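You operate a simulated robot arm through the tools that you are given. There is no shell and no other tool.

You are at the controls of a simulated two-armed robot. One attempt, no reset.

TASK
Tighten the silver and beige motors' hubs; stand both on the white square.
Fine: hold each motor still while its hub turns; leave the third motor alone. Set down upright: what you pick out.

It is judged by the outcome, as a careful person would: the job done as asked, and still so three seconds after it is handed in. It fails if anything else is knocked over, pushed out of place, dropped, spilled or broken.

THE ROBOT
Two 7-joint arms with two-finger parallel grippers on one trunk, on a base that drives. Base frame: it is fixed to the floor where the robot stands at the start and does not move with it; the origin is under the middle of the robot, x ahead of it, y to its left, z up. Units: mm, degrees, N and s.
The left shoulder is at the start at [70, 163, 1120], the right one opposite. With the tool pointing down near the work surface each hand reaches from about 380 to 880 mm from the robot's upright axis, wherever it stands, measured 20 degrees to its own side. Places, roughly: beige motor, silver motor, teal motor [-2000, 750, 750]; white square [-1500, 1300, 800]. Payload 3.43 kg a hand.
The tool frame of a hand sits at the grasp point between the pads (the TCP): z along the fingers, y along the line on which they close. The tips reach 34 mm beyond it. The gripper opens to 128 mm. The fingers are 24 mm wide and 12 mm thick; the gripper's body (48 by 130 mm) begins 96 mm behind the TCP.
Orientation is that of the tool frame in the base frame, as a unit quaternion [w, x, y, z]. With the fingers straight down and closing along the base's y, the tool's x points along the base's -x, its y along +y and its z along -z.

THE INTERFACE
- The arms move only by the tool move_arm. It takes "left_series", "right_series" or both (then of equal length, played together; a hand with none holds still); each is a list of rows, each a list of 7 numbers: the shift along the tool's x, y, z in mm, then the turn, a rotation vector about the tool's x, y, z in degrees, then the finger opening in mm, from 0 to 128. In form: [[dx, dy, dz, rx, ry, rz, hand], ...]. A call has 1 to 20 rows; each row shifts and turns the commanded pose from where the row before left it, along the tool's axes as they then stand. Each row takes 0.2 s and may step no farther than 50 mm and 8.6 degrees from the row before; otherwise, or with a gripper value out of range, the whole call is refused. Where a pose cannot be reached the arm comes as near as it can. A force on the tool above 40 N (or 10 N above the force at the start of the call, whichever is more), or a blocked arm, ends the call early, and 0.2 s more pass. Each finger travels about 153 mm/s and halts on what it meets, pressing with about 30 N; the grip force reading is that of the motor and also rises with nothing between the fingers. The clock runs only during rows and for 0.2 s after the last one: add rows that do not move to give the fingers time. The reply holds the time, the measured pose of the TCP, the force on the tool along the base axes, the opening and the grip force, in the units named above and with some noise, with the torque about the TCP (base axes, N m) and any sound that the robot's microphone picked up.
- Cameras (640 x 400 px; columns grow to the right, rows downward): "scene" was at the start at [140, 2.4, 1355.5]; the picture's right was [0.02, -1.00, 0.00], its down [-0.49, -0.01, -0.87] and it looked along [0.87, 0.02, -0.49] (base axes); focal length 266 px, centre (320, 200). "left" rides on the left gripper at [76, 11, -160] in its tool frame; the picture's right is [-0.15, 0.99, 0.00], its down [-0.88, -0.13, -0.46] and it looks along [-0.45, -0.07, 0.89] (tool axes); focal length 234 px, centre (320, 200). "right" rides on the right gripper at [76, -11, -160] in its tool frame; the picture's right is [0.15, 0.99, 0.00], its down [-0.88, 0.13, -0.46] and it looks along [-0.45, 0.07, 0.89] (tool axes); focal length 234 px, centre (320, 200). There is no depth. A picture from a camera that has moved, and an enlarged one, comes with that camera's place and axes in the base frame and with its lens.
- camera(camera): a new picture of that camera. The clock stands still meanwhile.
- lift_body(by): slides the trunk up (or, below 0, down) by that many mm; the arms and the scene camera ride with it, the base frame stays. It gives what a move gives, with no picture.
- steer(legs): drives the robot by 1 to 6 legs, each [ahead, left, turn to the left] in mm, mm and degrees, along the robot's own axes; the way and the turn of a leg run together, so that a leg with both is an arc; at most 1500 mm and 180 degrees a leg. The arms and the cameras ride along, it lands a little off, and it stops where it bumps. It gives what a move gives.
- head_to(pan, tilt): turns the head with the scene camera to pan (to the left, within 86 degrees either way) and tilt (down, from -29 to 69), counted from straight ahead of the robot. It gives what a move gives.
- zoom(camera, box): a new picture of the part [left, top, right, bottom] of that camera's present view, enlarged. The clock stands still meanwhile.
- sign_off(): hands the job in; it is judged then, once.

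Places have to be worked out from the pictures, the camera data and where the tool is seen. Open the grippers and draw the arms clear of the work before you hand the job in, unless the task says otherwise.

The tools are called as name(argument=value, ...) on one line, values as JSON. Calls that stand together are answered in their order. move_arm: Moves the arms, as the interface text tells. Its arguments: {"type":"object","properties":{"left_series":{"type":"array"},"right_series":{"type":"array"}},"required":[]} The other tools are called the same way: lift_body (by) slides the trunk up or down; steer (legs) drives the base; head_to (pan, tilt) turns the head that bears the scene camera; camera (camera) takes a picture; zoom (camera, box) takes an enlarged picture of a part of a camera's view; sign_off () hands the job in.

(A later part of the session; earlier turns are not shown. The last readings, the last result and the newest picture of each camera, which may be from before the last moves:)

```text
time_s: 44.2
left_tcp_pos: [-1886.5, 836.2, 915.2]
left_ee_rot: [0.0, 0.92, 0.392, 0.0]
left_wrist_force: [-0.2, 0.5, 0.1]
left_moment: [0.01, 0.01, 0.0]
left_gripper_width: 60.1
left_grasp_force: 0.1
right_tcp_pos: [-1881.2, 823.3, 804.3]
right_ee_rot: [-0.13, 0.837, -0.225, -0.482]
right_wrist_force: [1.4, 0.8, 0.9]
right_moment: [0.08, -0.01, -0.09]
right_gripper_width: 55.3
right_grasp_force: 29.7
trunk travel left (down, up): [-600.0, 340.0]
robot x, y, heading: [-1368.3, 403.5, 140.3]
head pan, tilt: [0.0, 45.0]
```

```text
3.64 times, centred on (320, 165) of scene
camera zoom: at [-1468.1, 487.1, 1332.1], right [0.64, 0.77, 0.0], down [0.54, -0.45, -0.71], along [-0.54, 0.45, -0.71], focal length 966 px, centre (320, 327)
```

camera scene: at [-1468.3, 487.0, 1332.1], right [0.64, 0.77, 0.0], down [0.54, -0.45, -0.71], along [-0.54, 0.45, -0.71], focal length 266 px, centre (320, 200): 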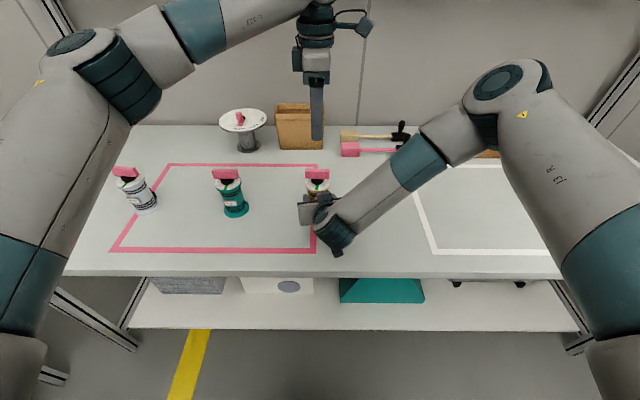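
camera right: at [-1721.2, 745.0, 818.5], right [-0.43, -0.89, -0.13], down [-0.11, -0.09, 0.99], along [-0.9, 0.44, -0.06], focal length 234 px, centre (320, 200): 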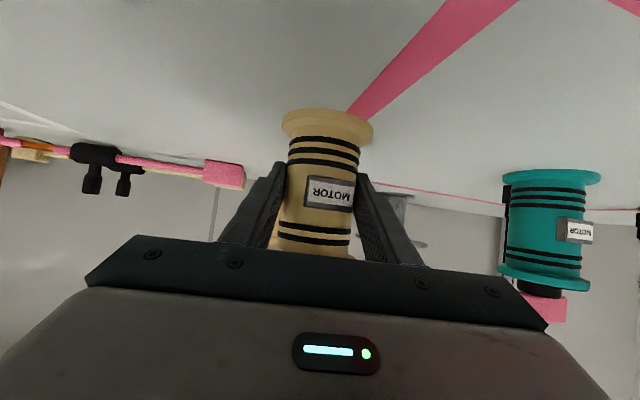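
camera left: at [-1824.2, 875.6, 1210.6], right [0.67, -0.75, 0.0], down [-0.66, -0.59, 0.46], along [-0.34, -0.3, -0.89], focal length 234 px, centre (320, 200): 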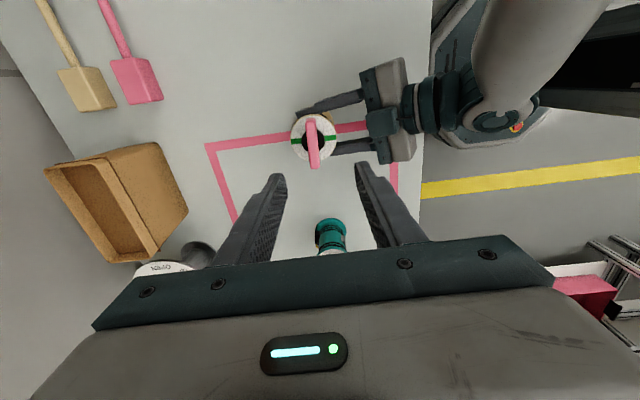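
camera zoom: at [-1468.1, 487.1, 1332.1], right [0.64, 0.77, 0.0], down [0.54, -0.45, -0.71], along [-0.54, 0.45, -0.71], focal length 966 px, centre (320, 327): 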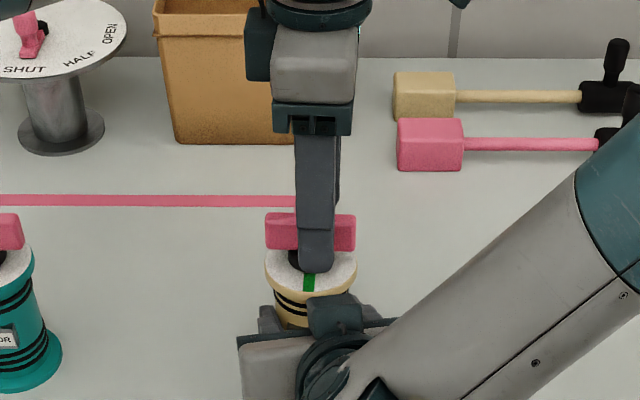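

The fingers straddle the bar cleanly. I'll close the left gripper on it.

move_arm(left_series=[[0, 0, 0, 0, 0, 0, 35], [0, 0, 0, 0, 0, 0, 20], [0, 0, 0, 0, 0, 0, 0], [0, 0, 0, 0, 0, 0, 0], [0, 0, 0, 0, 0, 0, 0]])

zoom(camera="left", box=[240, 80, 400, 220])

```text
time_s: 45.4
left_tcp_pos: [-1886.0, 835.5, 915.7]
left_ee_rot: [0.001, 0.92, 0.392, 0.0]
left_wrist_force: [9.1, -7.6, 4.2]
left_moment: [-0.32, -0.28, 0.08]
left_gripper_width: 13.3
left_grasp_force: 29.9
right_tcp_pos: [-1881.1, 824.9, 805.6]
right_ee_rot: [-0.129, 0.837, -0.224, -0.483]
right_wrist_force: [-8.3, 7.1, -0.3]
right_moment: [-0.46, -0.52, -0.05]
right_gripper_width: 55.2
right_grasp_force: 29.5
trunk travel left (down, up): [-600.0, 340.0]
robot x, y, heading: [-1363.5, 403.2, 140.1]
head pan, tilt: [0.0, 45.0]
```

```text
2.86 times, centred on (320, 150) of left
camera zoom: at [-1824.8, 882.9, 1075.1], right [0.61, -0.79, 0.0], down [-0.7, -0.54, 0.45], along [-0.36, -0.28, -0.89], focal length 669 px, centre (320, 343)
```

zoom: 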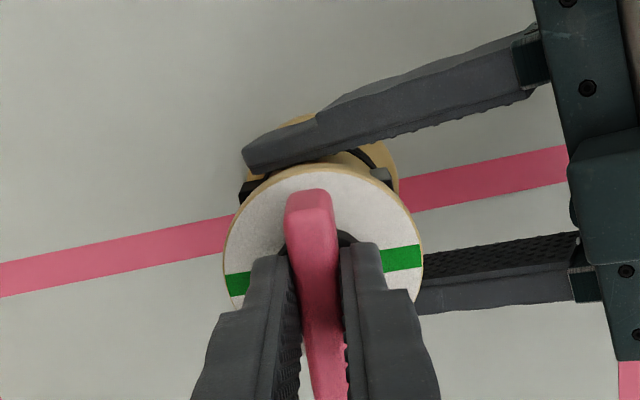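

Gripped (13 mm, 30 N), but there's a ~12 N sideways load along the closing line, meaning the hand is slightly off-centre. I'll shift it 2 mm toward the robot to relax that.

move_arm(left_series=[[0, 1, 0, 0, 0, 0, 0], [0, 1, 0, 0, 0, 0, 0], [0, 0, 0, 0, 0, 0, 0]])

```text
time_s: 46.2
left_tcp_pos: [-1885.3, 833.7, 916.0]
left_ee_rot: [-0.001, 0.919, 0.393, 0.0]
left_wrist_force: [-2.8, 4.3, -0.5]
left_moment: [0.15, -0.1, -0.03]
left_gripper_width: 13.5
left_grasp_force: 30.3
right_tcp_pos: [-1879.9, 823.1, 804.9]
right_ee_rot: [-0.13, 0.837, -0.225, -0.482]
right_wrist_force: [3.6, -2.4, 2.9]
right_moment: [0.69, 0.47, -0.05]
right_gripper_width: 55.1
right_grasp_force: 29.7
trunk travel left (down, up): [-600.0, 340.0]
robot x, y, heading: [-1367.5, 403.8, 140.3]
head pan, tilt: [0.0, 45.0]
```

Load nearly gone. I'll now turn the hub clockwise from above by a first 20° and check torque, sound and the motor's stillness.

move_arm(left_series=[[0, 0, 0, 0, 0, 4, 0], [0, 0, 0, 0, 0, 4, 0], [0, 0, 0, 0, 0, 4, 0], [0, 0, 0, 0, 0, 4, 0], [0, 0, 0, 0, 0, 4, 0], [0, 0, 0, 0, 0, 0, 0]])

zoom(camera="left", box=[240, 80, 400, 220])

camera(camera="right")

```text
time_s: 47.6
left_tcp_pos: [-1883.6, 833.1, 915.5]
left_ee_rot: [0.001, 0.974, 0.226, 0.001]
left_wrist_force: [3.5, -2.7, -0.5]
left_moment: [-0.13, -0.05, 0.03]
left_gripper_width: 13.6
left_grasp_force: 30.7
right_tcp_pos: [-1880.0, 825.6, 804.6]
right_ee_rot: [-0.13, 0.836, -0.225, -0.483]
right_wrist_force: [-3.1, 1.9, 2.4]
right_moment: [-0.21, -0.2, 0.06]
right_gripper_width: 55.2
right_grasp_force: 30.6
trunk travel left (down, up): [-600.0, 340.0]
robot x, y, heading: [-1366.1, 403.1, 140.2]
head pan, tilt: [0.0, 45.0]
```

```text
2.86 times, centred on (320, 150) of left
camera zoom: at [-1811.1, 857.4, 1075.1], right [0.3, -0.95, 0.0], down [-0.85, -0.27, 0.45], along [-0.43, -0.14, -0.89], focal length 669 px, centre (320, 343)
```

zoom: 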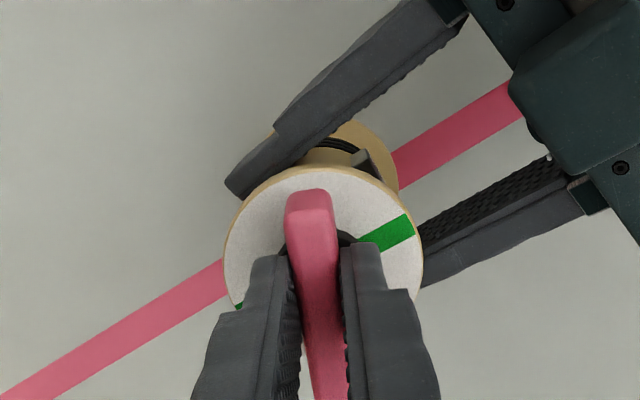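

```text
taken
camera right: at [-1721.5, 745.2, 818.4], right [-0.43, -0.89, -0.13], down [-0.11, -0.09, 0.99], along [-0.9, 0.44, -0.06], focal length 234 px, centre (320, 200)
```

right: 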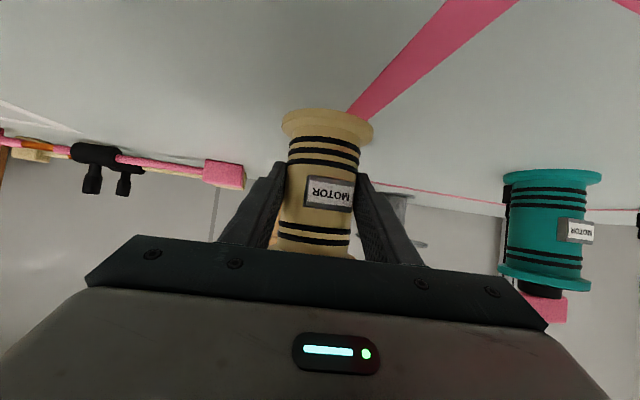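

The hub follows the hand and the body stays still. I'll continue clockwise 44° more, then go in finer steps near the green line.

move_arm(left_series=[[0, 0, 0, 0, 0, 4, 0], [0, 0, 0, 0, 0, 4, 0], [0, 0, 0, 0, 0, 4, 0], [0, 0, 0, 0, 0, 4, 0], [0, 0, 0, 0, 0, 4, 0], [0, 0, 0, 0, 0, 4, 0], [0, 0, 0, 0, 0, 4, 0], [0, 0, 0, 0, 0, 4, 0], [0, 0, 0, 0, 0, 4, 0], [0, 0, 0, 0, 0, 4, 0], [0, 0, 0, 0, 0, 4, 0], [0, 0, 0, 0, 0, 0, 0]])

zoom(camera="left", box=[240, 80, 400, 220])

zoom(camera="scene", box=[260, 110, 380, 220])

```text
time_s: 50.2
left_tcp_pos: [-1886.4, 832.6, 916.1]
left_ee_rot: [0.002, 0.988, -0.154, -0.001]
left_wrist_force: [2.7, -24.8, 9.5]
left_moment: [-1.21, -0.36, 0.16]
left_gripper_width: 13.3
left_grasp_force: 30.1
right_tcp_pos: [-1879.3, 825.9, 805.5]
right_ee_rot: [-0.131, 0.836, -0.225, -0.483]
right_wrist_force: [-3.2, 30.5, 2.6]
right_moment: [-0.75, 0.24, -0.35]
right_gripper_width: 55.5
right_grasp_force: 30.0
trunk travel left (down, up): [-600.0, 340.0]
robot x, y, heading: [-1363.3, 403.6, 140.1]
head pan, tilt: [0.0, 45.0]
```

```text
2.86 times, centred on (320, 150) of left
camera zoom: at [-1815.6, 799.8, 1075.6], right [-0.44, -0.9, 0.0], down [-0.8, 0.39, 0.46], along [-0.41, 0.2, -0.89], focal length 669 px, centre (320, 343)
```

zoom: 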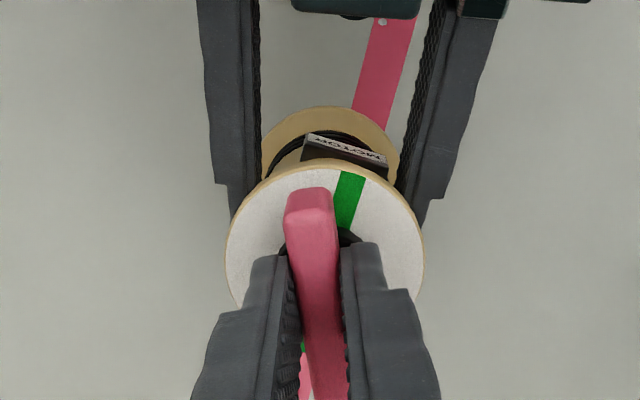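

```text
3.64 times, centred on (320, 165) of scene
camera zoom: at [-1467.2, 486.7, 1332.2], right [0.64, 0.77, 0.0], down [0.54, -0.45, -0.71], along [-0.54, 0.45, -0.71], focal length 966 px, centre (320, 327)
```

zoom: 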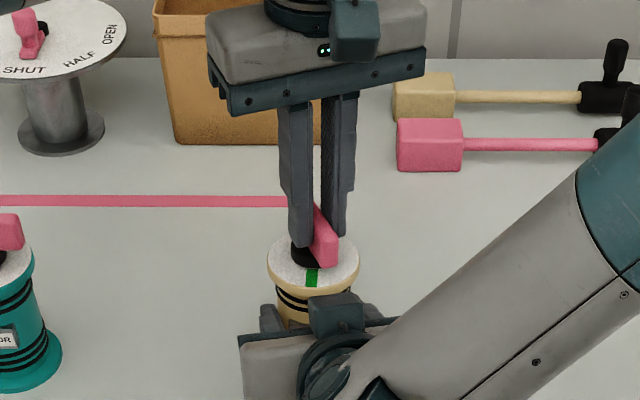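

Turned to about −18° so far, with the green line about 26° ahead. A 25 N side force has built up because the hand is ~3 mm off the hub's axis, so I'll shift along the tool's y to relax it.

move_arm(left_series=[[0, 1.2, 0, 0, 0, 0, 0], [0, 1.2, 0, 0, 0, 0, 0], [0, 0, 0, 0, 0, 0, 0]])

```text
time_s: 51.0
left_tcp_pos: [-1884.8, 831.6, 916.0]
left_ee_rot: [-0.001, 0.988, -0.155, -0.001]
left_wrist_force: [-2.9, -16.3, 3.9]
left_moment: [-0.81, 0.19, 0.08]
left_gripper_width: 13.3
left_grasp_force: 30.1
right_tcp_pos: [-1878.1, 824.2, 806.0]
right_ee_rot: [-0.13, 0.837, -0.224, -0.483]
right_wrist_force: [3.7, 21.7, 8.0]
right_moment: [-0.01, 0.4, -0.35]
right_gripper_width: 55.4
right_grasp_force: 30.4
trunk travel left (down, up): [-600.0, 340.0]
robot x, y, heading: [-1367.4, 405.6, 140.0]
head pan, tilt: [0.0, 45.0]
```

The side force dropped to 16 N, so I'll shift a further 3 mm the same way.

move_arm(left_series=[[0, 1.5, 0, 0, 0, 0, 0], [0, 1.5, 0, 0, 0, 0, 0], [0, 0, 0, 0, 0, 0, 0]])

```text
time_s: 51.8
left_tcp_pos: [-1886.7, 829.8, 917.1]
left_ee_rot: [-0.001, 0.988, -0.155, 0.0]
left_wrist_force: [-5.1, -2.7, -0.8]
left_moment: [-0.24, 0.31, 0.02]
left_gripper_width: 13.5
left_grasp_force: 29.8
right_tcp_pos: [-1880.3, 823.1, 804.9]
right_ee_rot: [-0.129, 0.837, -0.224, -0.482]
right_wrist_force: [8.0, 5.4, 12.4]
right_moment: [0.43, 0.44, -0.26]
right_gripper_width: 55.1
right_grasp_force: 30.1
trunk travel left (down, up): [-600.0, 340.0]
robot x, y, heading: [-1367.2, 400.3, 140.2]
head pan, tilt: [0.0, 45.0]
```

Side force is nearly gone. I'll continue clockwise another 20°, watching the torque.

move_arm(left_series=[[0, 0, 0, 0, 0, 4, 0], [0, 0, 0, 0, 0, 4, 0], [0, 0, 0, 0, 0, 4, 0], [0, 0, 0, 0, 0, 4, 0], [0, 0, 0, 0, 0, 4, 0], [0, 0, 0, 0, 0, 0, 0]])

zoom(camera="left", box=[240, 80, 400, 220])

```text
time_s: 53.2
left_tcp_pos: [-1886.9, 828.8, 915.9]
left_ee_rot: [0.0, 0.946, -0.325, 0.001]
left_wrist_force: [-7.8, -4.5, -3.7]
left_moment: [0.0, 0.65, 0.06]
left_gripper_width: 13.6
left_grasp_force: 30.1
right_tcp_pos: [-1879.6, 823.8, 805.6]
right_ee_rot: [-0.13, 0.836, -0.225, -0.483]
right_wrist_force: [6.8, 1.3, 10.5]
right_moment: [-0.29, 0.42, -0.02]
right_gripper_width: 55.1
right_grasp_force: 30.3
trunk travel left (down, up): [-600.0, 340.0]
robot x, y, heading: [-1366.8, 403.1, 140.5]
head pan, tilt: [0.0, 45.0]
```

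```text
2.86 times, centred on (320, 150) of left
camera zoom: at [-1833.3, 773.2, 1075.4], right [-0.72, -0.69, 0.0], down [-0.62, 0.64, 0.46], along [-0.32, 0.33, -0.89], focal length 669 px, centre (320, 343)
```

zoom: 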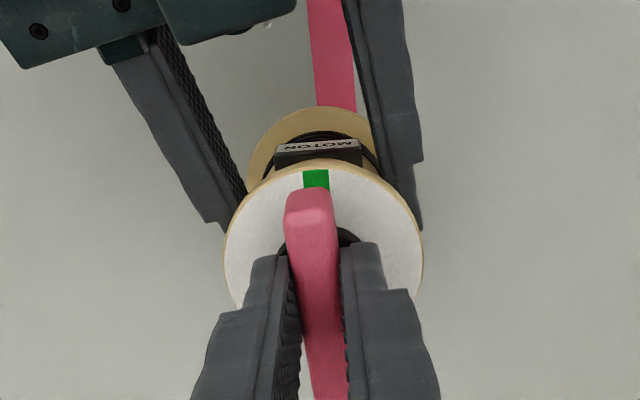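

The bar is at about −38° and the green line is ~5° ahead. I'll turn in 2° steps and watch for a stop or a click.

move_arm(left_series=[[0, 0, 0, 0, 0, 2, 0], [0, 0, 0, 0, 0, 2, 0], [0, 0, 0, 0, 0, 2, 0], [0, 0, 0, 0, 0, 0, 0]])

zoom(camera="left", box=[240, 80, 400, 220])

```text
time_s: 54.2
left_tcp_pos: [-1886.4, 827.7, 916.9]
left_ee_rot: [-0.001, 0.928, -0.374, 0.0]
left_wrist_force: [-7.5, -6.1, -0.6]
left_moment: [-0.32, 0.52, 0.72]
left_gripper_width: 13.3
left_grasp_force: 30.4
right_tcp_pos: [-1880.4, 824.8, 803.9]
right_ee_rot: [-0.129, 0.837, -0.224, -0.483]
right_wrist_force: [6.3, 3.6, 7.6]
right_moment: [-0.15, 0.64, -0.65]
right_gripper_width: 55.1
right_grasp_force: 29.5
trunk travel left (down, up): [-600.0, 340.0]
robot x, y, heading: [-1369.7, 407.6, 140.3]
head pan, tilt: [0.0, 45.0]
```

```text
2.86 times, centred on (320, 150) of left
camera zoom: at [-1839.4, 767.9, 1075.4], right [-0.79, -0.61, 0.0], down [-0.55, 0.7, 0.46], along [-0.28, 0.36, -0.89], focal length 669 px, centre (320, 343)
```

zoom: 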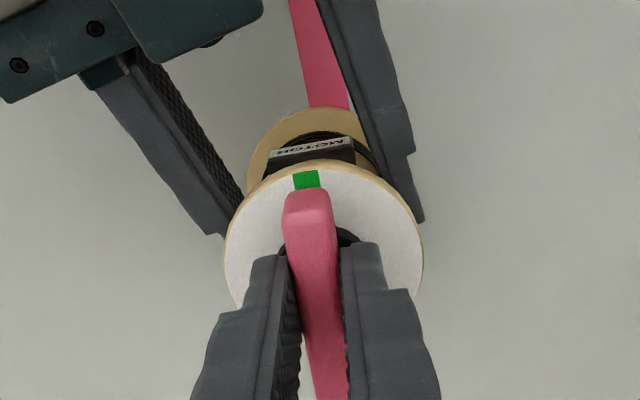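

Torque rose to 0.72 N·m with the bar aligned to the green line, so this looks like the stop. I'll press 2° more to confirm it's tight.

move_arm(left_series=[[0, 0, 0, 0, 0, 1, 0], [0, 0, 0, 0, 0, 1, 0], [0, 0, 0, 0, 0, 0, 0]])

zoom(camera="left", box=[240, 80, 400, 220])

zoom(camera="right", box=[220, 90, 420, 260])

```text
time_s: 55.0
left_tcp_pos: [-1886.6, 828.7, 916.8]
left_ee_rot: [0.0, 0.921, -0.389, 0.0]
left_wrist_force: [-5.8, -10.3, 0.0]
left_moment: [-0.53, 0.37, 0.77]
left_gripper_width: 14.2
left_grasp_force: 29.9
right_tcp_pos: [-1880.1, 824.2, 803.6]
right_ee_rot: [-0.13, 0.836, -0.224, -0.483]
right_wrist_force: [4.3, 7.7, 5.6]
right_moment: [-0.41, 0.6, -0.7]
right_gripper_width: 55.2
right_grasp_force: 29.9
trunk travel left (down, up): [-600.0, 340.0]
robot x, y, heading: [-1365.9, 403.3, 140.1]
head pan, tilt: [0.0, 45.0]
```

```text
2.86 times, centred on (320, 150) of left
camera zoom: at [-1841.4, 766.3, 1075.5], right [-0.81, -0.58, 0.0], down [-0.52, 0.72, 0.46], along [-0.27, 0.37, -0.89], focal length 669 px, centre (320, 343)
```

zoom: 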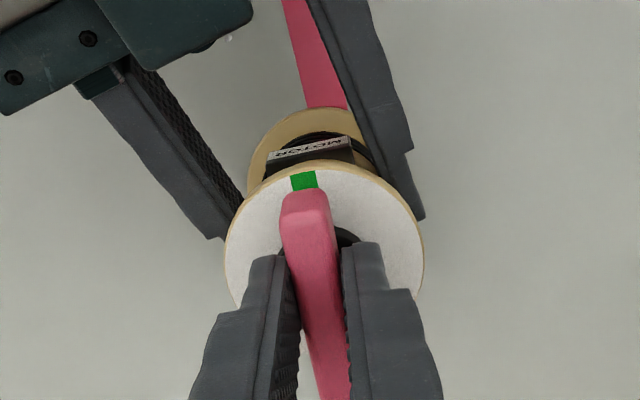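

```text
2.35 times, centred on (320, 175) of right
camera zoom: at [-1721.1, 744.9, 818.6], right [-0.43, -0.89, -0.13], down [-0.11, -0.09, 0.99], along [-0.9, 0.44, -0.06], focal length 551 px, centre (320, 259)
```

zoom: 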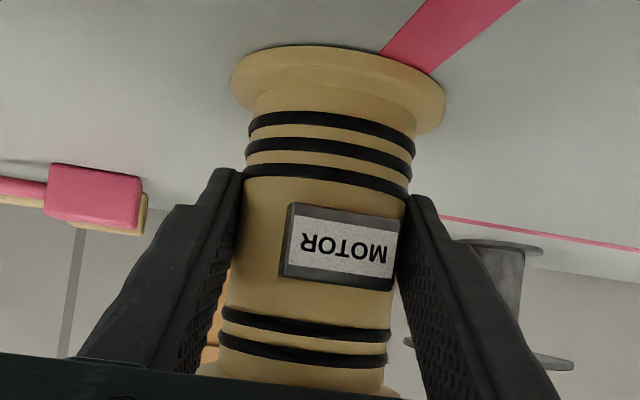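

The hub is hard against its stop at the green line: the pads started to twist on the bar while it stayed put, and the body didn't move. I'll ease back 2°, open the left hand and lift it clear.

move_arm(left_series=[[0, 0, 0, 0, 0, -1.5, 0], [0, 0, 0, 0, 0, 0, 14], [0, 0, 0, 0, 0, 0, 30], [0, 0, 0, 0, 0, 0, 60], [0, 0, 0, 0, 0, 0, 60], [0, 0, -20, 0, 0, 0, 60], [0, 0, -40, 0, 0, 0, 60], [0, 0, -40, 0, 0, 0, 60], [0, 0, -40, 0, 0, 0, 60], [0, 0, -10, 0, 0, 0, 60], [0, 0, 0, 0, 0, 0, 60]])

zoom(camera="left", box=[240, 80, 400, 220])

zoom(camera="scene", box=[260, 110, 380, 220])

```text
time_s: 57.4
left_tcp_pos: [-1886.0, 828.4, 1065.2]
left_ee_rot: [0.0, 0.926, -0.377, 0.0]
left_wrist_force: [0.2, 0.0, 0.4]
left_moment: [0.02, 0.0, 0.01]
left_gripper_width: 60.1
left_grasp_force: 0.1
right_tcp_pos: [-1879.4, 824.4, 804.6]
right_ee_rot: [-0.13, 0.837, -0.225, -0.482]
right_wrist_force: [1.0, -1.1, 1.7]
right_moment: [0.07, 0.09, 0.02]
right_gripper_width: 55.0
right_grasp_force: 29.7
trunk travel left (down, up): [-600.0, 340.0]
robot x, y, heading: [-1367.4, 402.1, 140.2]
head pan, tilt: [0.0, 45.0]
```

```text
2.86 times, centred on (320, 150) of left
camera zoom: at [-1839.3, 767.9, 1225.1], right [-0.8, -0.61, 0.0], down [-0.54, 0.71, 0.46], along [-0.28, 0.36, -0.89], focal length 669 px, centre (320, 343)
```

zoom: 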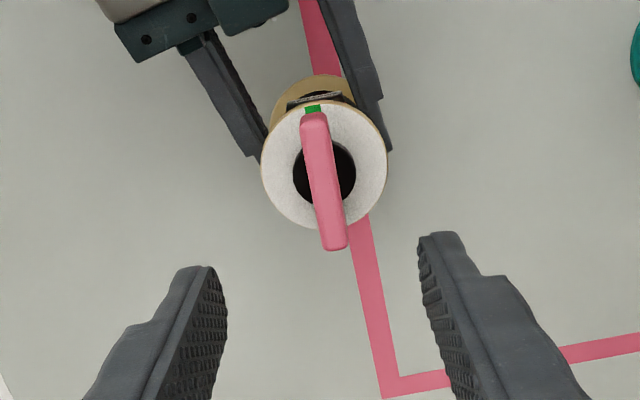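

```text
3.64 times, centred on (320, 165) of scene
camera zoom: at [-1467.9, 486.8, 1332.1], right [0.64, 0.77, 0.0], down [0.54, -0.45, -0.71], along [-0.54, 0.45, -0.71], focal length 966 px, centre (320, 327)
```

zoom: 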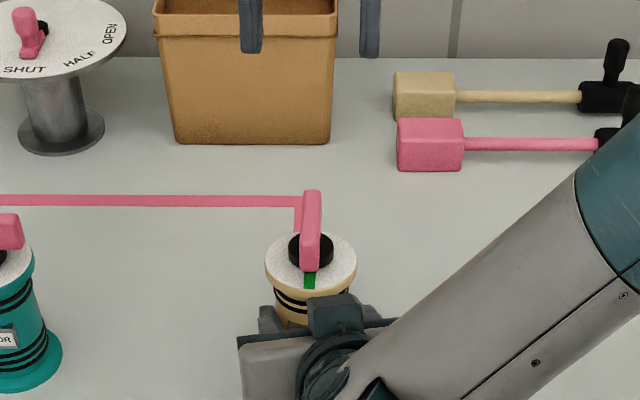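

Beige's hub is lined up with the green and stays there. I'll draw the left hand back out to the side and rotate it back to its start angle.

move_arm(left_series=[[21.3, 36.3, -12.3, 0, 0, 0, 60], [21.3, 36.3, -12.3, 0, 0, 0, 60], [21.3, 36.3, -12.3, 0, 0, 0, 60], [21.3, 36.3, -12.3, 0, 0, 0, 60], [21.3, 36.3, -12.3, 0, 0, 0, 60], [21.3, 36.3, -12.3, 0, 0, 0, 60], [21.3, 36.3, -12.3, 0, 0, 0, 60], [0, 0, 0, 0, 0, -8.5, 60], [0, 0, 0, 0, 0, -8.5, 60], [0, 0, 0, 0, 0, -8.5, 60], [0, 0, 0, 0, 0, -8.5, 60], [0, 0, 0, 0, 0, -8.5, 60], [0, 0, 0, 0, 0, -8.5, 60], [0, 0, 0, 0, 0, -8.5, 60], [0, 0, 0, 0, 0, -8.5, 60], [0, 0, 0, 0, 0, -8.5, 60], [0, 0, 0, 0, 0, -8.5, 60], [0, 0, 0, 0, 0, -8.5, 60]])

move_arm(right_series=[[-8.65, 0, -5, 0, 0, 0, 30], [-17.3, 0, -10, 0, 0, 0, 30], [-17.3, 0, -10, 0, 0, 0, 30], [-17.3, 0, -10, 0, 0, 0, 30], [-8.65, 0, -5, 0, 0, 0, 30], [0, 0, 0, 0, 0, 0, 30]])

camera(camera="right")

camera(camera="scene")

```text
time_s: 61.2
left_tcp_pos: [-1957.5, 542.5, 1152.3]
left_ee_rot: [0.0, 0.909, 0.417, -0.001]
left_wrist_force: [0.4, -1.1, -0.1]
left_moment: [0.02, -0.01, 0.01]
left_gripper_width: 59.9
left_grasp_force: 0.0
right_tcp_pos: [-1878.9, 824.0, 803.2]
right_ee_rot: [-0.129, 0.837, -0.224, -0.483]
right_wrist_force: [-0.2, -1.8, -0.3]
right_moment: [-0.01, 0.14, 0.03]
right_gripper_width: 55.0
right_grasp_force: 29.5
trunk travel left (down, up): [-600.0, 340.0]
robot x, y, heading: [-1365.5, 402.1, 140.2]
head pan, tilt: [0.0, 45.0]
```

```text
time_s: 62.6
left_tcp_pos: [-1957.4, 543.4, 1151.4]
left_ee_rot: [0.0, 0.909, 0.416, 0.0]
left_wrist_force: [-0.2, 0.1, -0.1]
left_moment: [0.01, -0.03, -0.02]
left_gripper_width: 59.8
left_grasp_force: 0.1
right_tcp_pos: [-1880.6, 823.7, 883.3]
right_ee_rot: [-0.131, 0.837, -0.225, -0.482]
right_wrist_force: [0.7, -0.2, -4.1]
right_moment: [-0.03, -0.01, 0.05]
right_gripper_width: 54.9
right_grasp_force: 30.2
trunk travel left (down, up): [-600.0, 340.0]
robot x, y, heading: [-1364.6, 403.1, 140.3]
head pan, tilt: [0.0, 45.0]
```

```text
taken
camera right: at [-1721.2, 744.5, 898.1], right [-0.43, -0.89, -0.13], down [-0.11, -0.09, 0.99], along [-0.9, 0.44, -0.06], focal length 234 px, centre (320, 200)
```

right: 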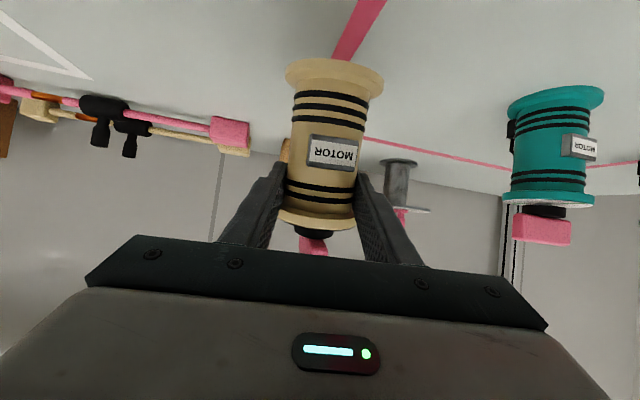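

```text
taken
camera scene: at [-1468.7, 487.3, 1332.0], right [0.64, 0.77, 0.0], down [0.54, -0.45, -0.71], along [-0.54, 0.45, -0.71], focal length 266 px, centre (320, 200)
```

scene: 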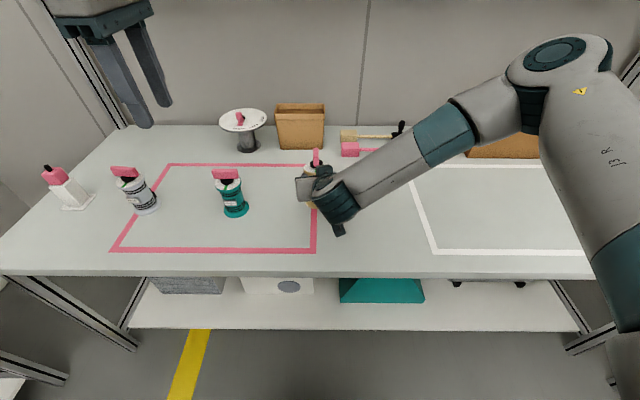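

The motor looks lower in the hand than before, so it may have slipped during the lift. I'll zoom in to check.

zoom(camera="right", box=[220, 40, 420, 265])

zoom(camera="scene", box=[260, 130, 380, 250])

```text
1.78 times, centred on (320, 152) of right
camera zoom: at [-1721.2, 744.5, 898.1], right [-0.43, -0.89, -0.13], down [-0.11, -0.09, 0.99], along [-0.9, 0.44, -0.06], focal length 416 px, centre (320, 284)
```

zoom: 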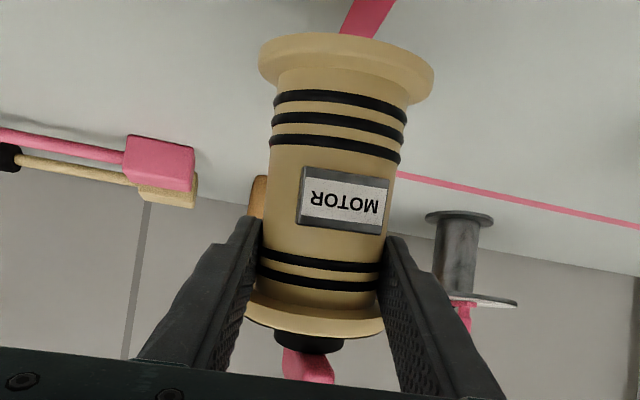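

```text
3.33 times, centred on (320, 190) of scene
camera zoom: at [-1468.7, 487.3, 1332.0], right [0.64, 0.77, 0.0], down [0.54, -0.45, -0.71], along [-0.54, 0.45, -0.71], focal length 886 px, centre (320, 233)
```

zoom: 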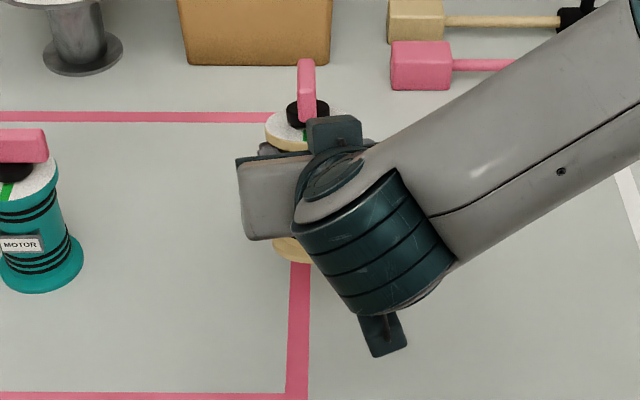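

The motor slipped ~25–30 mm down in the grip until its top flange came to rest on the tilted fingers. I'll hold still for a second to see whether it's stable.

move_arm(right_series=[[0, 0, 0, 0, 0, 0, 30], [0, 0, 0, 0, 0, 0, 30], [0, 0, 0, 0, 0, 0, 30], [0, 0, 0, 0, 0, 0, 30], [0, 0, 0, 0, 0, 0, 30]])

zoom(camera="right", box=[220, 40, 420, 265])

camera(camera="left")

```text
time_s: 63.8
left_tcp_pos: [-1957.6, 544.2, 1152.4]
left_ee_rot: [0.0, 0.909, 0.416, 0.0]
left_wrist_force: [-0.1, -0.1, 0.3]
left_moment: [-0.02, -0.03, 0.0]
left_gripper_width: 59.6
left_grasp_force: 0.1
right_tcp_pos: [-1879.3, 825.0, 884.5]
right_ee_rot: [-0.129, 0.837, -0.224, -0.482]
right_wrist_force: [0.2, -0.4, -3.5]
right_moment: [-0.02, 0.0, 0.0]
right_gripper_width: 55.2
right_grasp_force: 29.7
trunk travel left (down, up): [-600.0, 340.0]
robot x, y, heading: [-1366.2, 400.6, 139.9]
head pan, tilt: [0.0, 45.0]
```

```text
1.78 times, centred on (320, 152) of right
camera zoom: at [-1721.2, 744.6, 898.0], right [-0.43, -0.89, -0.13], down [-0.11, -0.09, 0.99], along [-0.9, 0.44, -0.06], focal length 416 px, centre (320, 284)
```

zoom: 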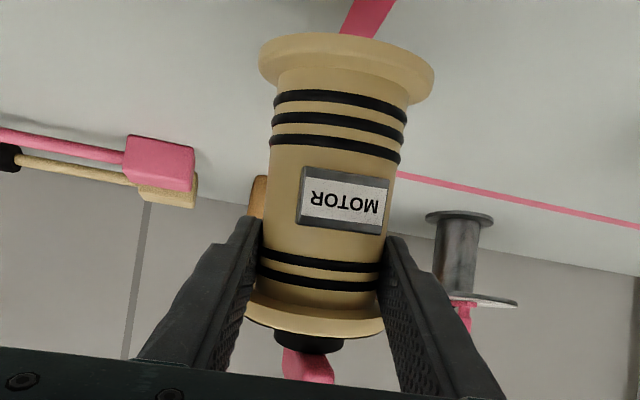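

```text
taken
camera left: at [-1899.7, 593.4, 1310.9], right [0.65, -0.76, 0.0], down [-0.67, -0.58, 0.46], along [-0.34, -0.3, -0.89], focal length 234 px, centre (320, 200)
```

left: 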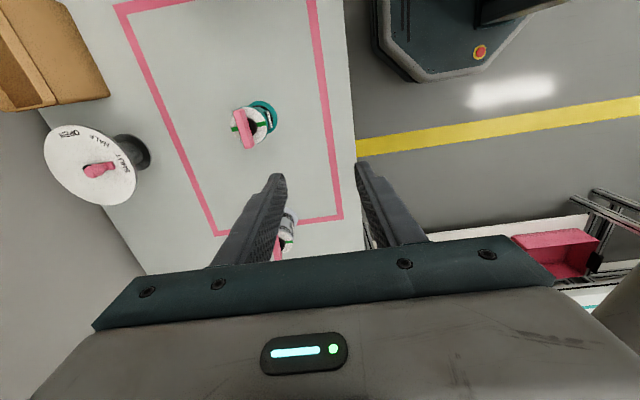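

The grip is stable: the image hasn't changed and the sensor shows ~4 N of weight. The motor hangs about 45–50 mm above the table, so I'll drive sideways to the right towards the white square.

steer(legs=[[10, -220, 0], [5, -223, 0]])

camera(camera="scene")

camera(camera="right")

```text
time_s: 66.8
left_tcp_pos: [-1686.2, 891.1, 1151.1]
left_ee_rot: [-0.001, 0.909, 0.417, 0.0]
left_wrist_force: [-0.6, -0.6, 0.6]
left_moment: [0.01, 0.0, 0.01]
left_gripper_width: 60.0
left_grasp_force: 0.1
right_tcp_pos: [-1608.3, 1172.5, 884.0]
right_ee_rot: [-0.13, 0.837, -0.225, -0.482]
right_wrist_force: [-0.6, -0.6, -4.3]
right_moment: [0.0, -0.02, 0.02]
right_gripper_width: 55.0
right_grasp_force: 29.8
trunk travel left (down, up): [-600.0, 340.0]
robot x, y, heading: [-1095.8, 754.1, 140.3]
head pan, tilt: [0.0, 45.0]
```

```text
taken
camera scene: at [-1197.5, 835.8, 1332.0], right [0.64, 0.77, 0.0], down [0.54, -0.45, -0.71], along [-0.54, 0.45, -0.71], focal length 266 px, centre (320, 200)
```

scene: 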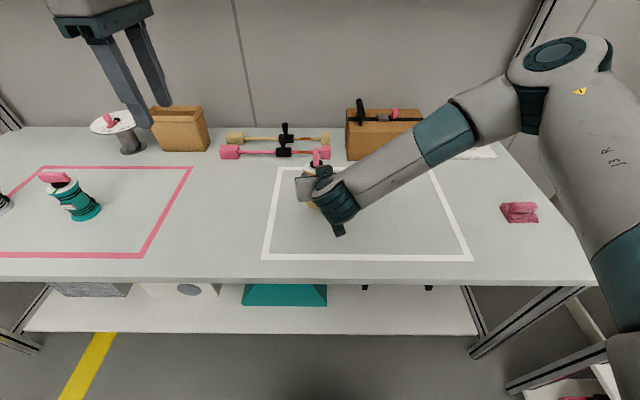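

```text
taken
camera right: at [-1450.3, 1092.6, 898.0], right [-0.43, -0.89, -0.13], down [-0.11, -0.09, 0.99], along [-0.9, 0.44, -0.06], focal length 234 px, centre (320, 200)
```

right: 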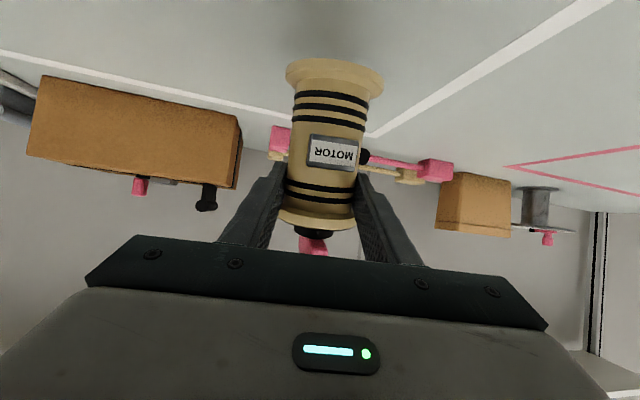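

The motor now hangs over the left half of the white square, about 126 mm left of its centre and well inside the lines. I'll lower it gently, most of the way first.

move_arm(right_series=[[8.65, 0, 5, 0, 0, 0, 30], [8.65, 0, 5, 0, 0, 0, 30], [8.65, 0, 5, 0, 0, 0, 30], [0, 0, 0, 0, 0, 0, 30]])

zoom(camera="right", box=[220, 40, 420, 265])

```text
time_s: 67.8
left_tcp_pos: [-1686.5, 891.5, 1151.5]
left_ee_rot: [0.0, 0.909, 0.417, -0.001]
left_wrist_force: [0.2, -0.4, 0.9]
left_moment: [-0.02, -0.01, -0.01]
left_gripper_width: 60.0
left_grasp_force: 0.0
right_tcp_pos: [-1608.6, 1172.1, 853.6]
right_ee_rot: [-0.129, 0.837, -0.225, -0.483]
right_wrist_force: [0.2, 0.0, -4.2]
right_moment: [-0.01, -0.03, -0.01]
right_gripper_width: 55.2
right_grasp_force: 29.9
trunk travel left (down, up): [-600.0, 340.0]
robot x, y, heading: [-1095.8, 753.9, 140.5]
head pan, tilt: [0.0, 45.0]
```

```text
1.78 times, centred on (320, 152) of right
camera zoom: at [-1450.1, 1091.9, 867.5], right [-0.43, -0.89, -0.13], down [-0.11, -0.09, 0.99], along [-0.9, 0.44, -0.06], focal length 416 px, centre (320, 284)
```

zoom: 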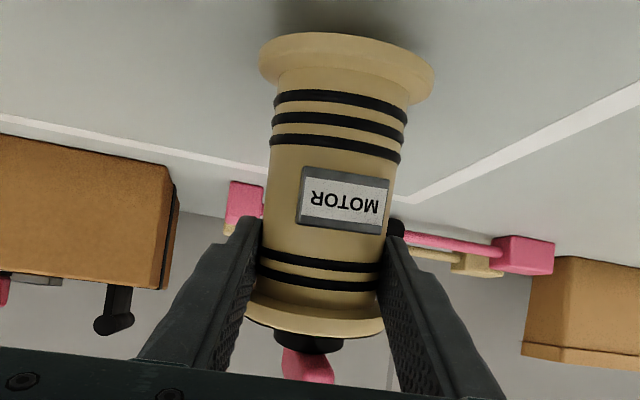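

Still off the table, carrying ~4 N, with about 15–20 mm to go. I'll lower in small 4 mm steps and watch the force.

move_arm(right_series=[[3.46, 0, 2, 0, 0, 0, 30], [3.46, 0, 2, 0, 0, 0, 30], [3.46, 0, 2, 0, 0, 0, 30], [0, 0, 0, 0, 0, 0, 30]])

zoom(camera="right", box=[220, 40, 420, 265])

```text
time_s: 68.8
left_tcp_pos: [-1684.5, 889.8, 1151.8]
left_ee_rot: [0.0, 0.909, 0.418, -0.001]
left_wrist_force: [-0.4, 0.6, -0.5]
left_moment: [-0.03, 0.02, 0.01]
left_gripper_width: 60.1
left_grasp_force: 0.0
right_tcp_pos: [-1608.4, 1171.8, 844.7]
right_ee_rot: [-0.13, 0.835, -0.224, -0.485]
right_wrist_force: [-1.1, -0.2, 16.5]
right_moment: [0.32, 0.62, 0.0]
right_gripper_width: 55.5
right_grasp_force: 29.6
trunk travel left (down, up): [-600.0, 340.0]
robot x, y, heading: [-1095.9, 752.2, 140.1]
head pan, tilt: [0.0, 45.0]
```

```text
1.78 times, centred on (320, 152) of right
camera zoom: at [-1450.1, 1091.7, 858.3], right [-0.43, -0.89, -0.13], down [-0.1, -0.09, 0.99], along [-0.9, 0.44, -0.05], focal length 416 px, centre (320, 284)
```

zoom: 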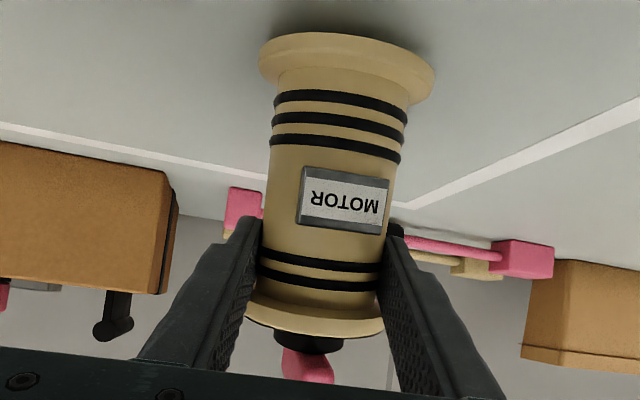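

Contact: the table now pushes back with ~16 N. I'll relieve 2 mm of that and open the right fingers slowly.

move_arm(right_series=[[-1.3, 0, -0.8, 0, 0, 0, 30], [-0.9, 0, -0.5, 0, 0, 0, 30], [0, 0, 0, 0, 0, 0, 30]])

```text
time_s: 69.6
left_tcp_pos: [-1686.3, 890.3, 1152.2]
left_ee_rot: [0.0, 0.909, 0.417, 0.001]
left_wrist_force: [0.0, -0.3, -0.4]
left_moment: [-0.02, 0.0, 0.0]
left_gripper_width: 60.0
left_grasp_force: 0.1
right_tcp_pos: [-1608.5, 1171.1, 845.4]
right_ee_rot: [-0.13, 0.837, -0.224, -0.482]
right_wrist_force: [-6.0, 1.8, 11.8]
right_moment: [0.47, 0.9, 0.07]
right_gripper_width: 55.1
right_grasp_force: 30.0
trunk travel left (down, up): [-600.0, 340.0]
robot x, y, heading: [-1093.7, 747.9, 140.2]
head pan, tilt: [0.0, 45.0]
```

Still 12 N downwards, so I'll relieve a little more and then open.

move_arm(right_series=[[-1.3, 0, -0.8, 0, 0, 0, 30], [-1.3, 0, -0.8, 0, 0, 0, 30], [0, 0, 0, 0, 0, 0, 30]])

```text
time_s: 70.4
left_tcp_pos: [-1685.7, 890.5, 1151.1]
left_ee_rot: [0.0, 0.909, 0.416, 0.0]
left_wrist_force: [-0.4, 0.5, 0.3]
left_moment: [0.0, 0.0, 0.02]
left_gripper_width: 60.2
left_grasp_force: 0.0
right_tcp_pos: [-1607.7, 1171.6, 845.4]
right_ee_rot: [-0.129, 0.838, -0.223, -0.481]
right_wrist_force: [0.8, -0.7, -3.8]
right_moment: [-0.04, -0.01, 0.03]
right_gripper_width: 54.9
right_grasp_force: 29.6
trunk travel left (down, up): [-600.0, 340.0]
robot x, y, heading: [-1098.5, 753.2, 140.0]
head pan, tilt: [0.0, 45.0]
```

Now it's just barely lifted (−3.8 N). I'll lower 1.5 mm to rest it and open the fingers gradually.

move_arm(right_series=[[1.3, 0, 0.75, 0, 0, 0, 30], [0, 0, 0, 0, 0, 0, 30]])

```text
time_s: 71.0
left_tcp_pos: [-1686.8, 891.6, 1151.2]
left_ee_rot: [0.0, 0.909, 0.417, 0.0]
left_wrist_force: [0.4, -0.4, -0.7]
left_moment: [-0.02, -0.04, -0.02]
left_gripper_width: 60.1
left_grasp_force: 0.1
right_tcp_pos: [-1609.6, 1171.6, 845.9]
right_ee_rot: [-0.13, 0.837, -0.225, -0.482]
right_wrist_force: [-0.7, -0.4, -5.3]
right_moment: [-0.04, -0.04, 0.02]
right_gripper_width: 55.1
right_grasp_force: 29.8
trunk travel left (down, up): [-600.0, 340.0]
robot x, y, heading: [-1097.7, 752.8, 140.3]
head pan, tilt: [0.0, 45.0]
```

Still hanging at ~4–5 N, so I'll lower another 2 mm.

move_arm(right_series=[[0.9, 0, 0.5, 0, 0, 0, 30], [0.9, 0, 0.5, 0, 0, 0, 30], [0, 0, 0, 0, 0, 0, 30]])

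```text
time_s: 71.8
left_tcp_pos: [-1685.9, 889.9, 1151.4]
left_ee_rot: [0.0, 0.909, 0.417, -0.001]
left_wrist_force: [0.3, 0.3, -0.1]
left_moment: [0.0, 0.01, -0.02]
left_gripper_width: 60.2
left_grasp_force: 0.1
right_tcp_pos: [-1608.3, 1171.7, 845.5]
right_ee_rot: [-0.13, 0.836, -0.224, -0.483]
right_wrist_force: [0.9, 0.1, 4.2]
right_moment: [0.15, 0.15, 0.0]
right_gripper_width: 55.2
right_grasp_force: 29.0
trunk travel left (down, up): [-600.0, 340.0]
robot x, y, heading: [-1094.0, 747.6, 140.3]
head pan, tilt: [0.0, 45.0]
```

Light contact of +4 N means the motor is standing on the table. I'll open the right fingers gradually.

move_arm(right_series=[[0, 0, 0, 0, 0, 0, 58], [0, 0, 0, 0, 0, 0, 62], [0, 0, 0, 0, 0, 0, 70], [0, 0, 0, 0, 0, 0, 90], [0, 0, 0, 0, 0, 0, 120], [0, 0, 0, 0, 0, 0, 120]])

zoom(camera="right", box=[180, 40, 460, 265])

```text
time_s: 73.2
left_tcp_pos: [-1686.7, 891.0, 1151.4]
left_ee_rot: [0.0, 0.908, 0.418, 0.0]
left_wrist_force: [-0.3, 0.9, -0.1]
left_moment: [0.0, 0.03, -0.04]
left_gripper_width: 59.9
left_grasp_force: 0.0
right_tcp_pos: [-1609.5, 1173.2, 844.9]
right_ee_rot: [-0.129, 0.837, -0.224, -0.482]
right_wrist_force: [-0.2, -0.8, -0.4]
right_moment: [0.01, 0.02, -0.02]
right_gripper_width: 120.0
right_grasp_force: 0.0
trunk travel left (down, up): [-600.0, 340.0]
robot x, y, heading: [-1094.7, 750.2, 140.2]
head pan, tilt: [0.0, 45.0]
```

```text
1.78 times, centred on (320, 152) of right
camera zoom: at [-1449.6, 1092.3, 858.1], right [-0.43, -0.89, -0.13], down [-0.11, -0.09, 0.99], along [-0.9, 0.44, -0.06], focal length 416 px, centre (320, 284)
```

zoom: 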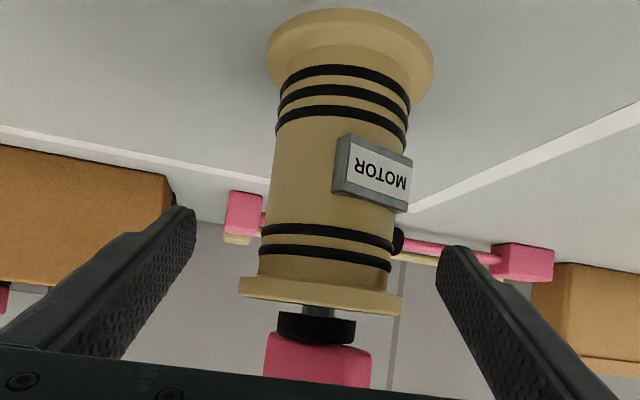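

The motor shifted as it was released. I'll check whether it's standing upright and look for any tilt.

zoom(camera="scene", box=[250, 120, 400, 260])

camera(camera="left")

camera(camera="right")

```text
2.86 times, centred on (325, 190) of scene
camera zoom: at [-1197.2, 835.3, 1332.1], right [0.64, 0.77, 0.0], down [0.54, -0.45, -0.71], along [-0.54, 0.45, -0.71], focal length 759 px, centre (306, 229)
```

zoom: 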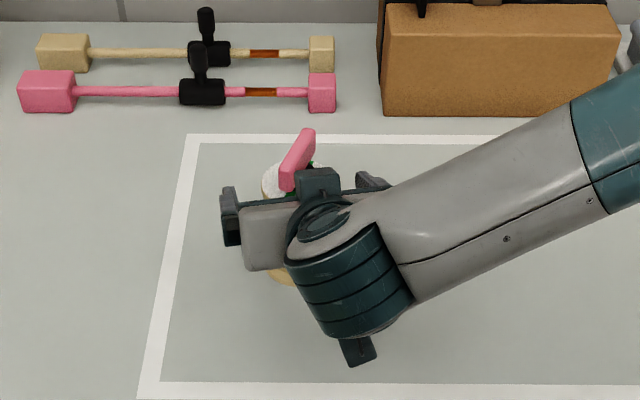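

```text
taken
camera left: at [-1628.4, 941.0, 1311.1], right [0.65, -0.76, 0.0], down [-0.67, -0.58, 0.46], along [-0.34, -0.3, -0.89], focal length 234 px, centre (320, 200)
```

left: 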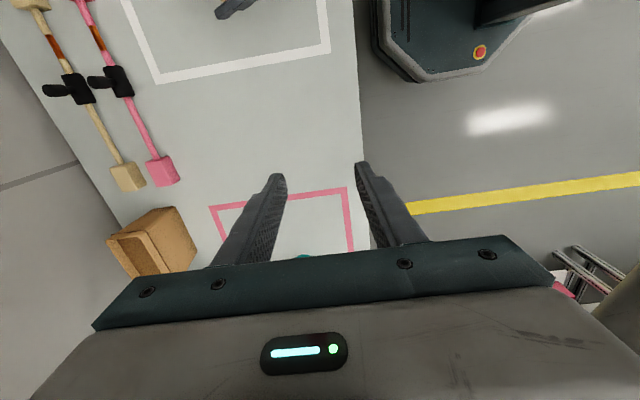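

```text
taken
camera right: at [-1449.6, 1092.3, 858.1], right [-0.43, -0.89, -0.13], down [-0.11, -0.09, 0.99], along [-0.9, 0.44, -0.06], focal length 234 px, centre (320, 200)
```

right: 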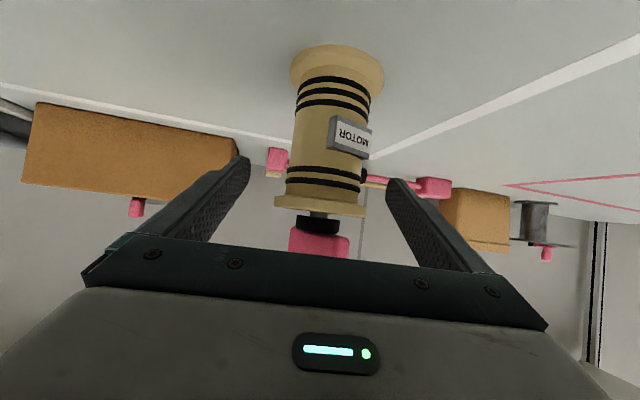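

It looks upright: the base is flat and the dial edge-on at camera height. It seems to have hung tilted on the sloped fingers and then settled, turning a little about its axis. I'll back the right hand straight out along its axis and inspect.

move_arm(right_series=[[0, 0, -15, 0, 0, 0, 124], [0, 0, -30, 0, 0, 0, 124], [0, 0, -35, 0, 0, 0, 124], [0, 0, -35, 0, 0, 0, 124], [0, 0, -35, 0, 0, 0, 124], [0, 0, 0, 0, 0, 0, 124]])

camera(camera="right")

zoom(camera="scene", box=[250, 120, 400, 260])

```text
time_s: 74.6
left_tcp_pos: [-1686.8, 890.6, 1151.4]
left_ee_rot: [0.0, 0.909, 0.417, 0.0]
left_wrist_force: [0.6, 0.2, -0.2]
left_moment: [0.01, 0.01, 0.01]
left_gripper_width: 60.1
left_grasp_force: 0.0
right_tcp_pos: [-1495.9, 1106.2, 918.8]
right_ee_rot: [-0.129, 0.837, -0.224, -0.482]
right_wrist_force: [0.5, 0.7, -0.4]
right_moment: [-0.03, -0.02, 0.0]
right_gripper_width: 124.1
right_grasp_force: 0.0
trunk travel left (down, up): [-600.0, 340.0]
robot x, y, heading: [-1094.1, 748.8, 140.3]
head pan, tilt: [0.0, 45.0]
```

```text
taken
camera right: at [-1336.6, 1026.8, 933.0], right [-0.43, -0.89, -0.13], down [-0.11, -0.09, 0.99], along [-0.9, 0.44, -0.06], focal length 234 px, centre (320, 200)
```

right: 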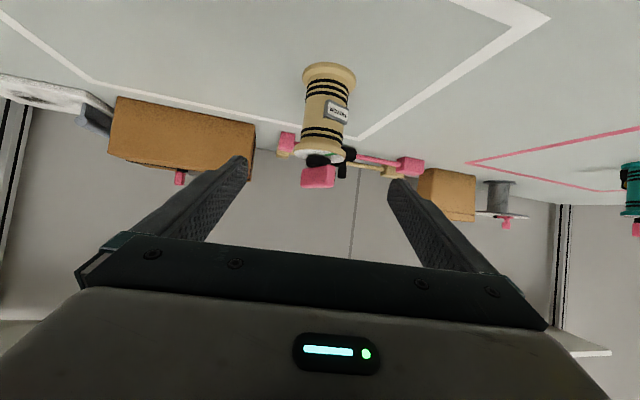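

```text
2.86 times, centred on (325, 190) of scene
camera zoom: at [-1197.4, 835.7, 1332.0], right [0.64, 0.77, 0.0], down [0.54, -0.45, -0.71], along [-0.54, 0.45, -0.71], focal length 759 px, centre (306, 229)
```

zoom: 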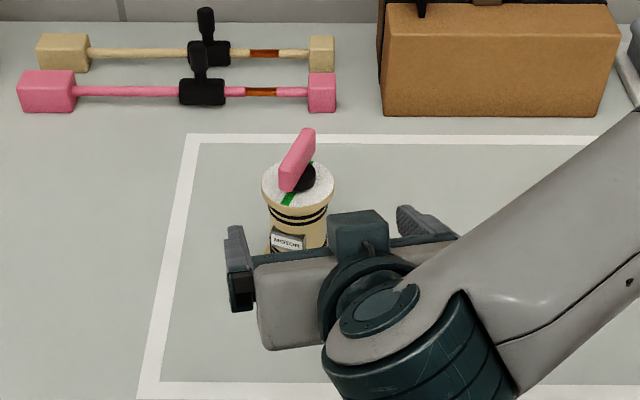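

Beige stands upright on the white square with its hub still aligned to the green line. I'll raise the right hand and drive left to the silver motor, backing off slightly for the transit.

move_arm(right_series=[[-21.6, 0, -12.5, 0, 0, 0, 128], [-21.6, 0, -12.5, 0, 0, 0, 128], [-21.6, 0, -12.5, 0, 0, 0, 128], [-21.6, 0, -12.5, 0, 0, 0, 128], [0, 0, 0, 0, 0, 0, 128]])

steer(legs=[[-100, 0, 0], [0, 900, 0]])

camera(camera="scene")

```text
time_s: 75.8
left_tcp_pos: [-1685.6, 890.8, 1151.2]
left_ee_rot: [0.0, 0.909, 0.417, 0.0]
left_wrist_force: [0.6, 0.5, -0.1]
left_moment: [0.01, 0.0, 0.04]
left_gripper_width: 59.9
left_grasp_force: 0.1
right_tcp_pos: [-1496.3, 1106.2, 1018.8]
right_ee_rot: [-0.129, 0.837, -0.224, -0.482]
right_wrist_force: [-0.7, -0.2, -0.5]
right_moment: [0.02, -0.01, 0.0]
right_gripper_width: 128.0
right_grasp_force: 0.1
trunk travel left (down, up): [-600.0, 340.0]
robot x, y, heading: [-1097.5, 751.2, 140.4]
head pan, tilt: [0.0, 45.0]
```

```text
time_s: 81.3
left_tcp_pos: [-2188.0, 135.7, 1152.8]
left_ee_rot: [0.0, 0.91, 0.414, 0.0]
left_wrist_force: [0.5, -0.1, 0.1]
left_moment: [0.0, -0.04, -0.04]
left_gripper_width: 60.0
left_grasp_force: 0.0
right_tcp_pos: [-1997.5, 349.0, 1018.4]
right_ee_rot: [-0.131, 0.837, -0.226, -0.481]
right_wrist_force: [0.0, 0.8, 0.3]
right_moment: [-0.02, -0.02, 0.01]
right_gripper_width: 128.2
right_grasp_force: 0.1
trunk travel left (down, up): [-600.0, 340.0]
robot x, y, heading: [-1598.7, -8.8, 139.9]
head pan, tilt: [0.0, 45.0]
```

```text
taken
camera scene: at [-1699.9, 77.7, 1332.1], right [0.64, 0.77, 0.0], down [0.54, -0.46, -0.71], along [-0.54, 0.46, -0.71], focal length 266 px, centre (320, 200)
```

scene: 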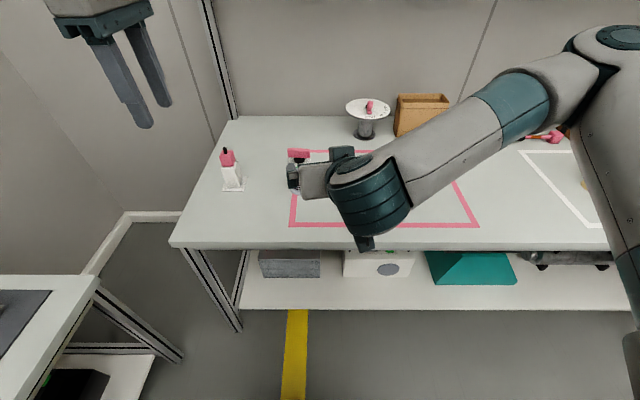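

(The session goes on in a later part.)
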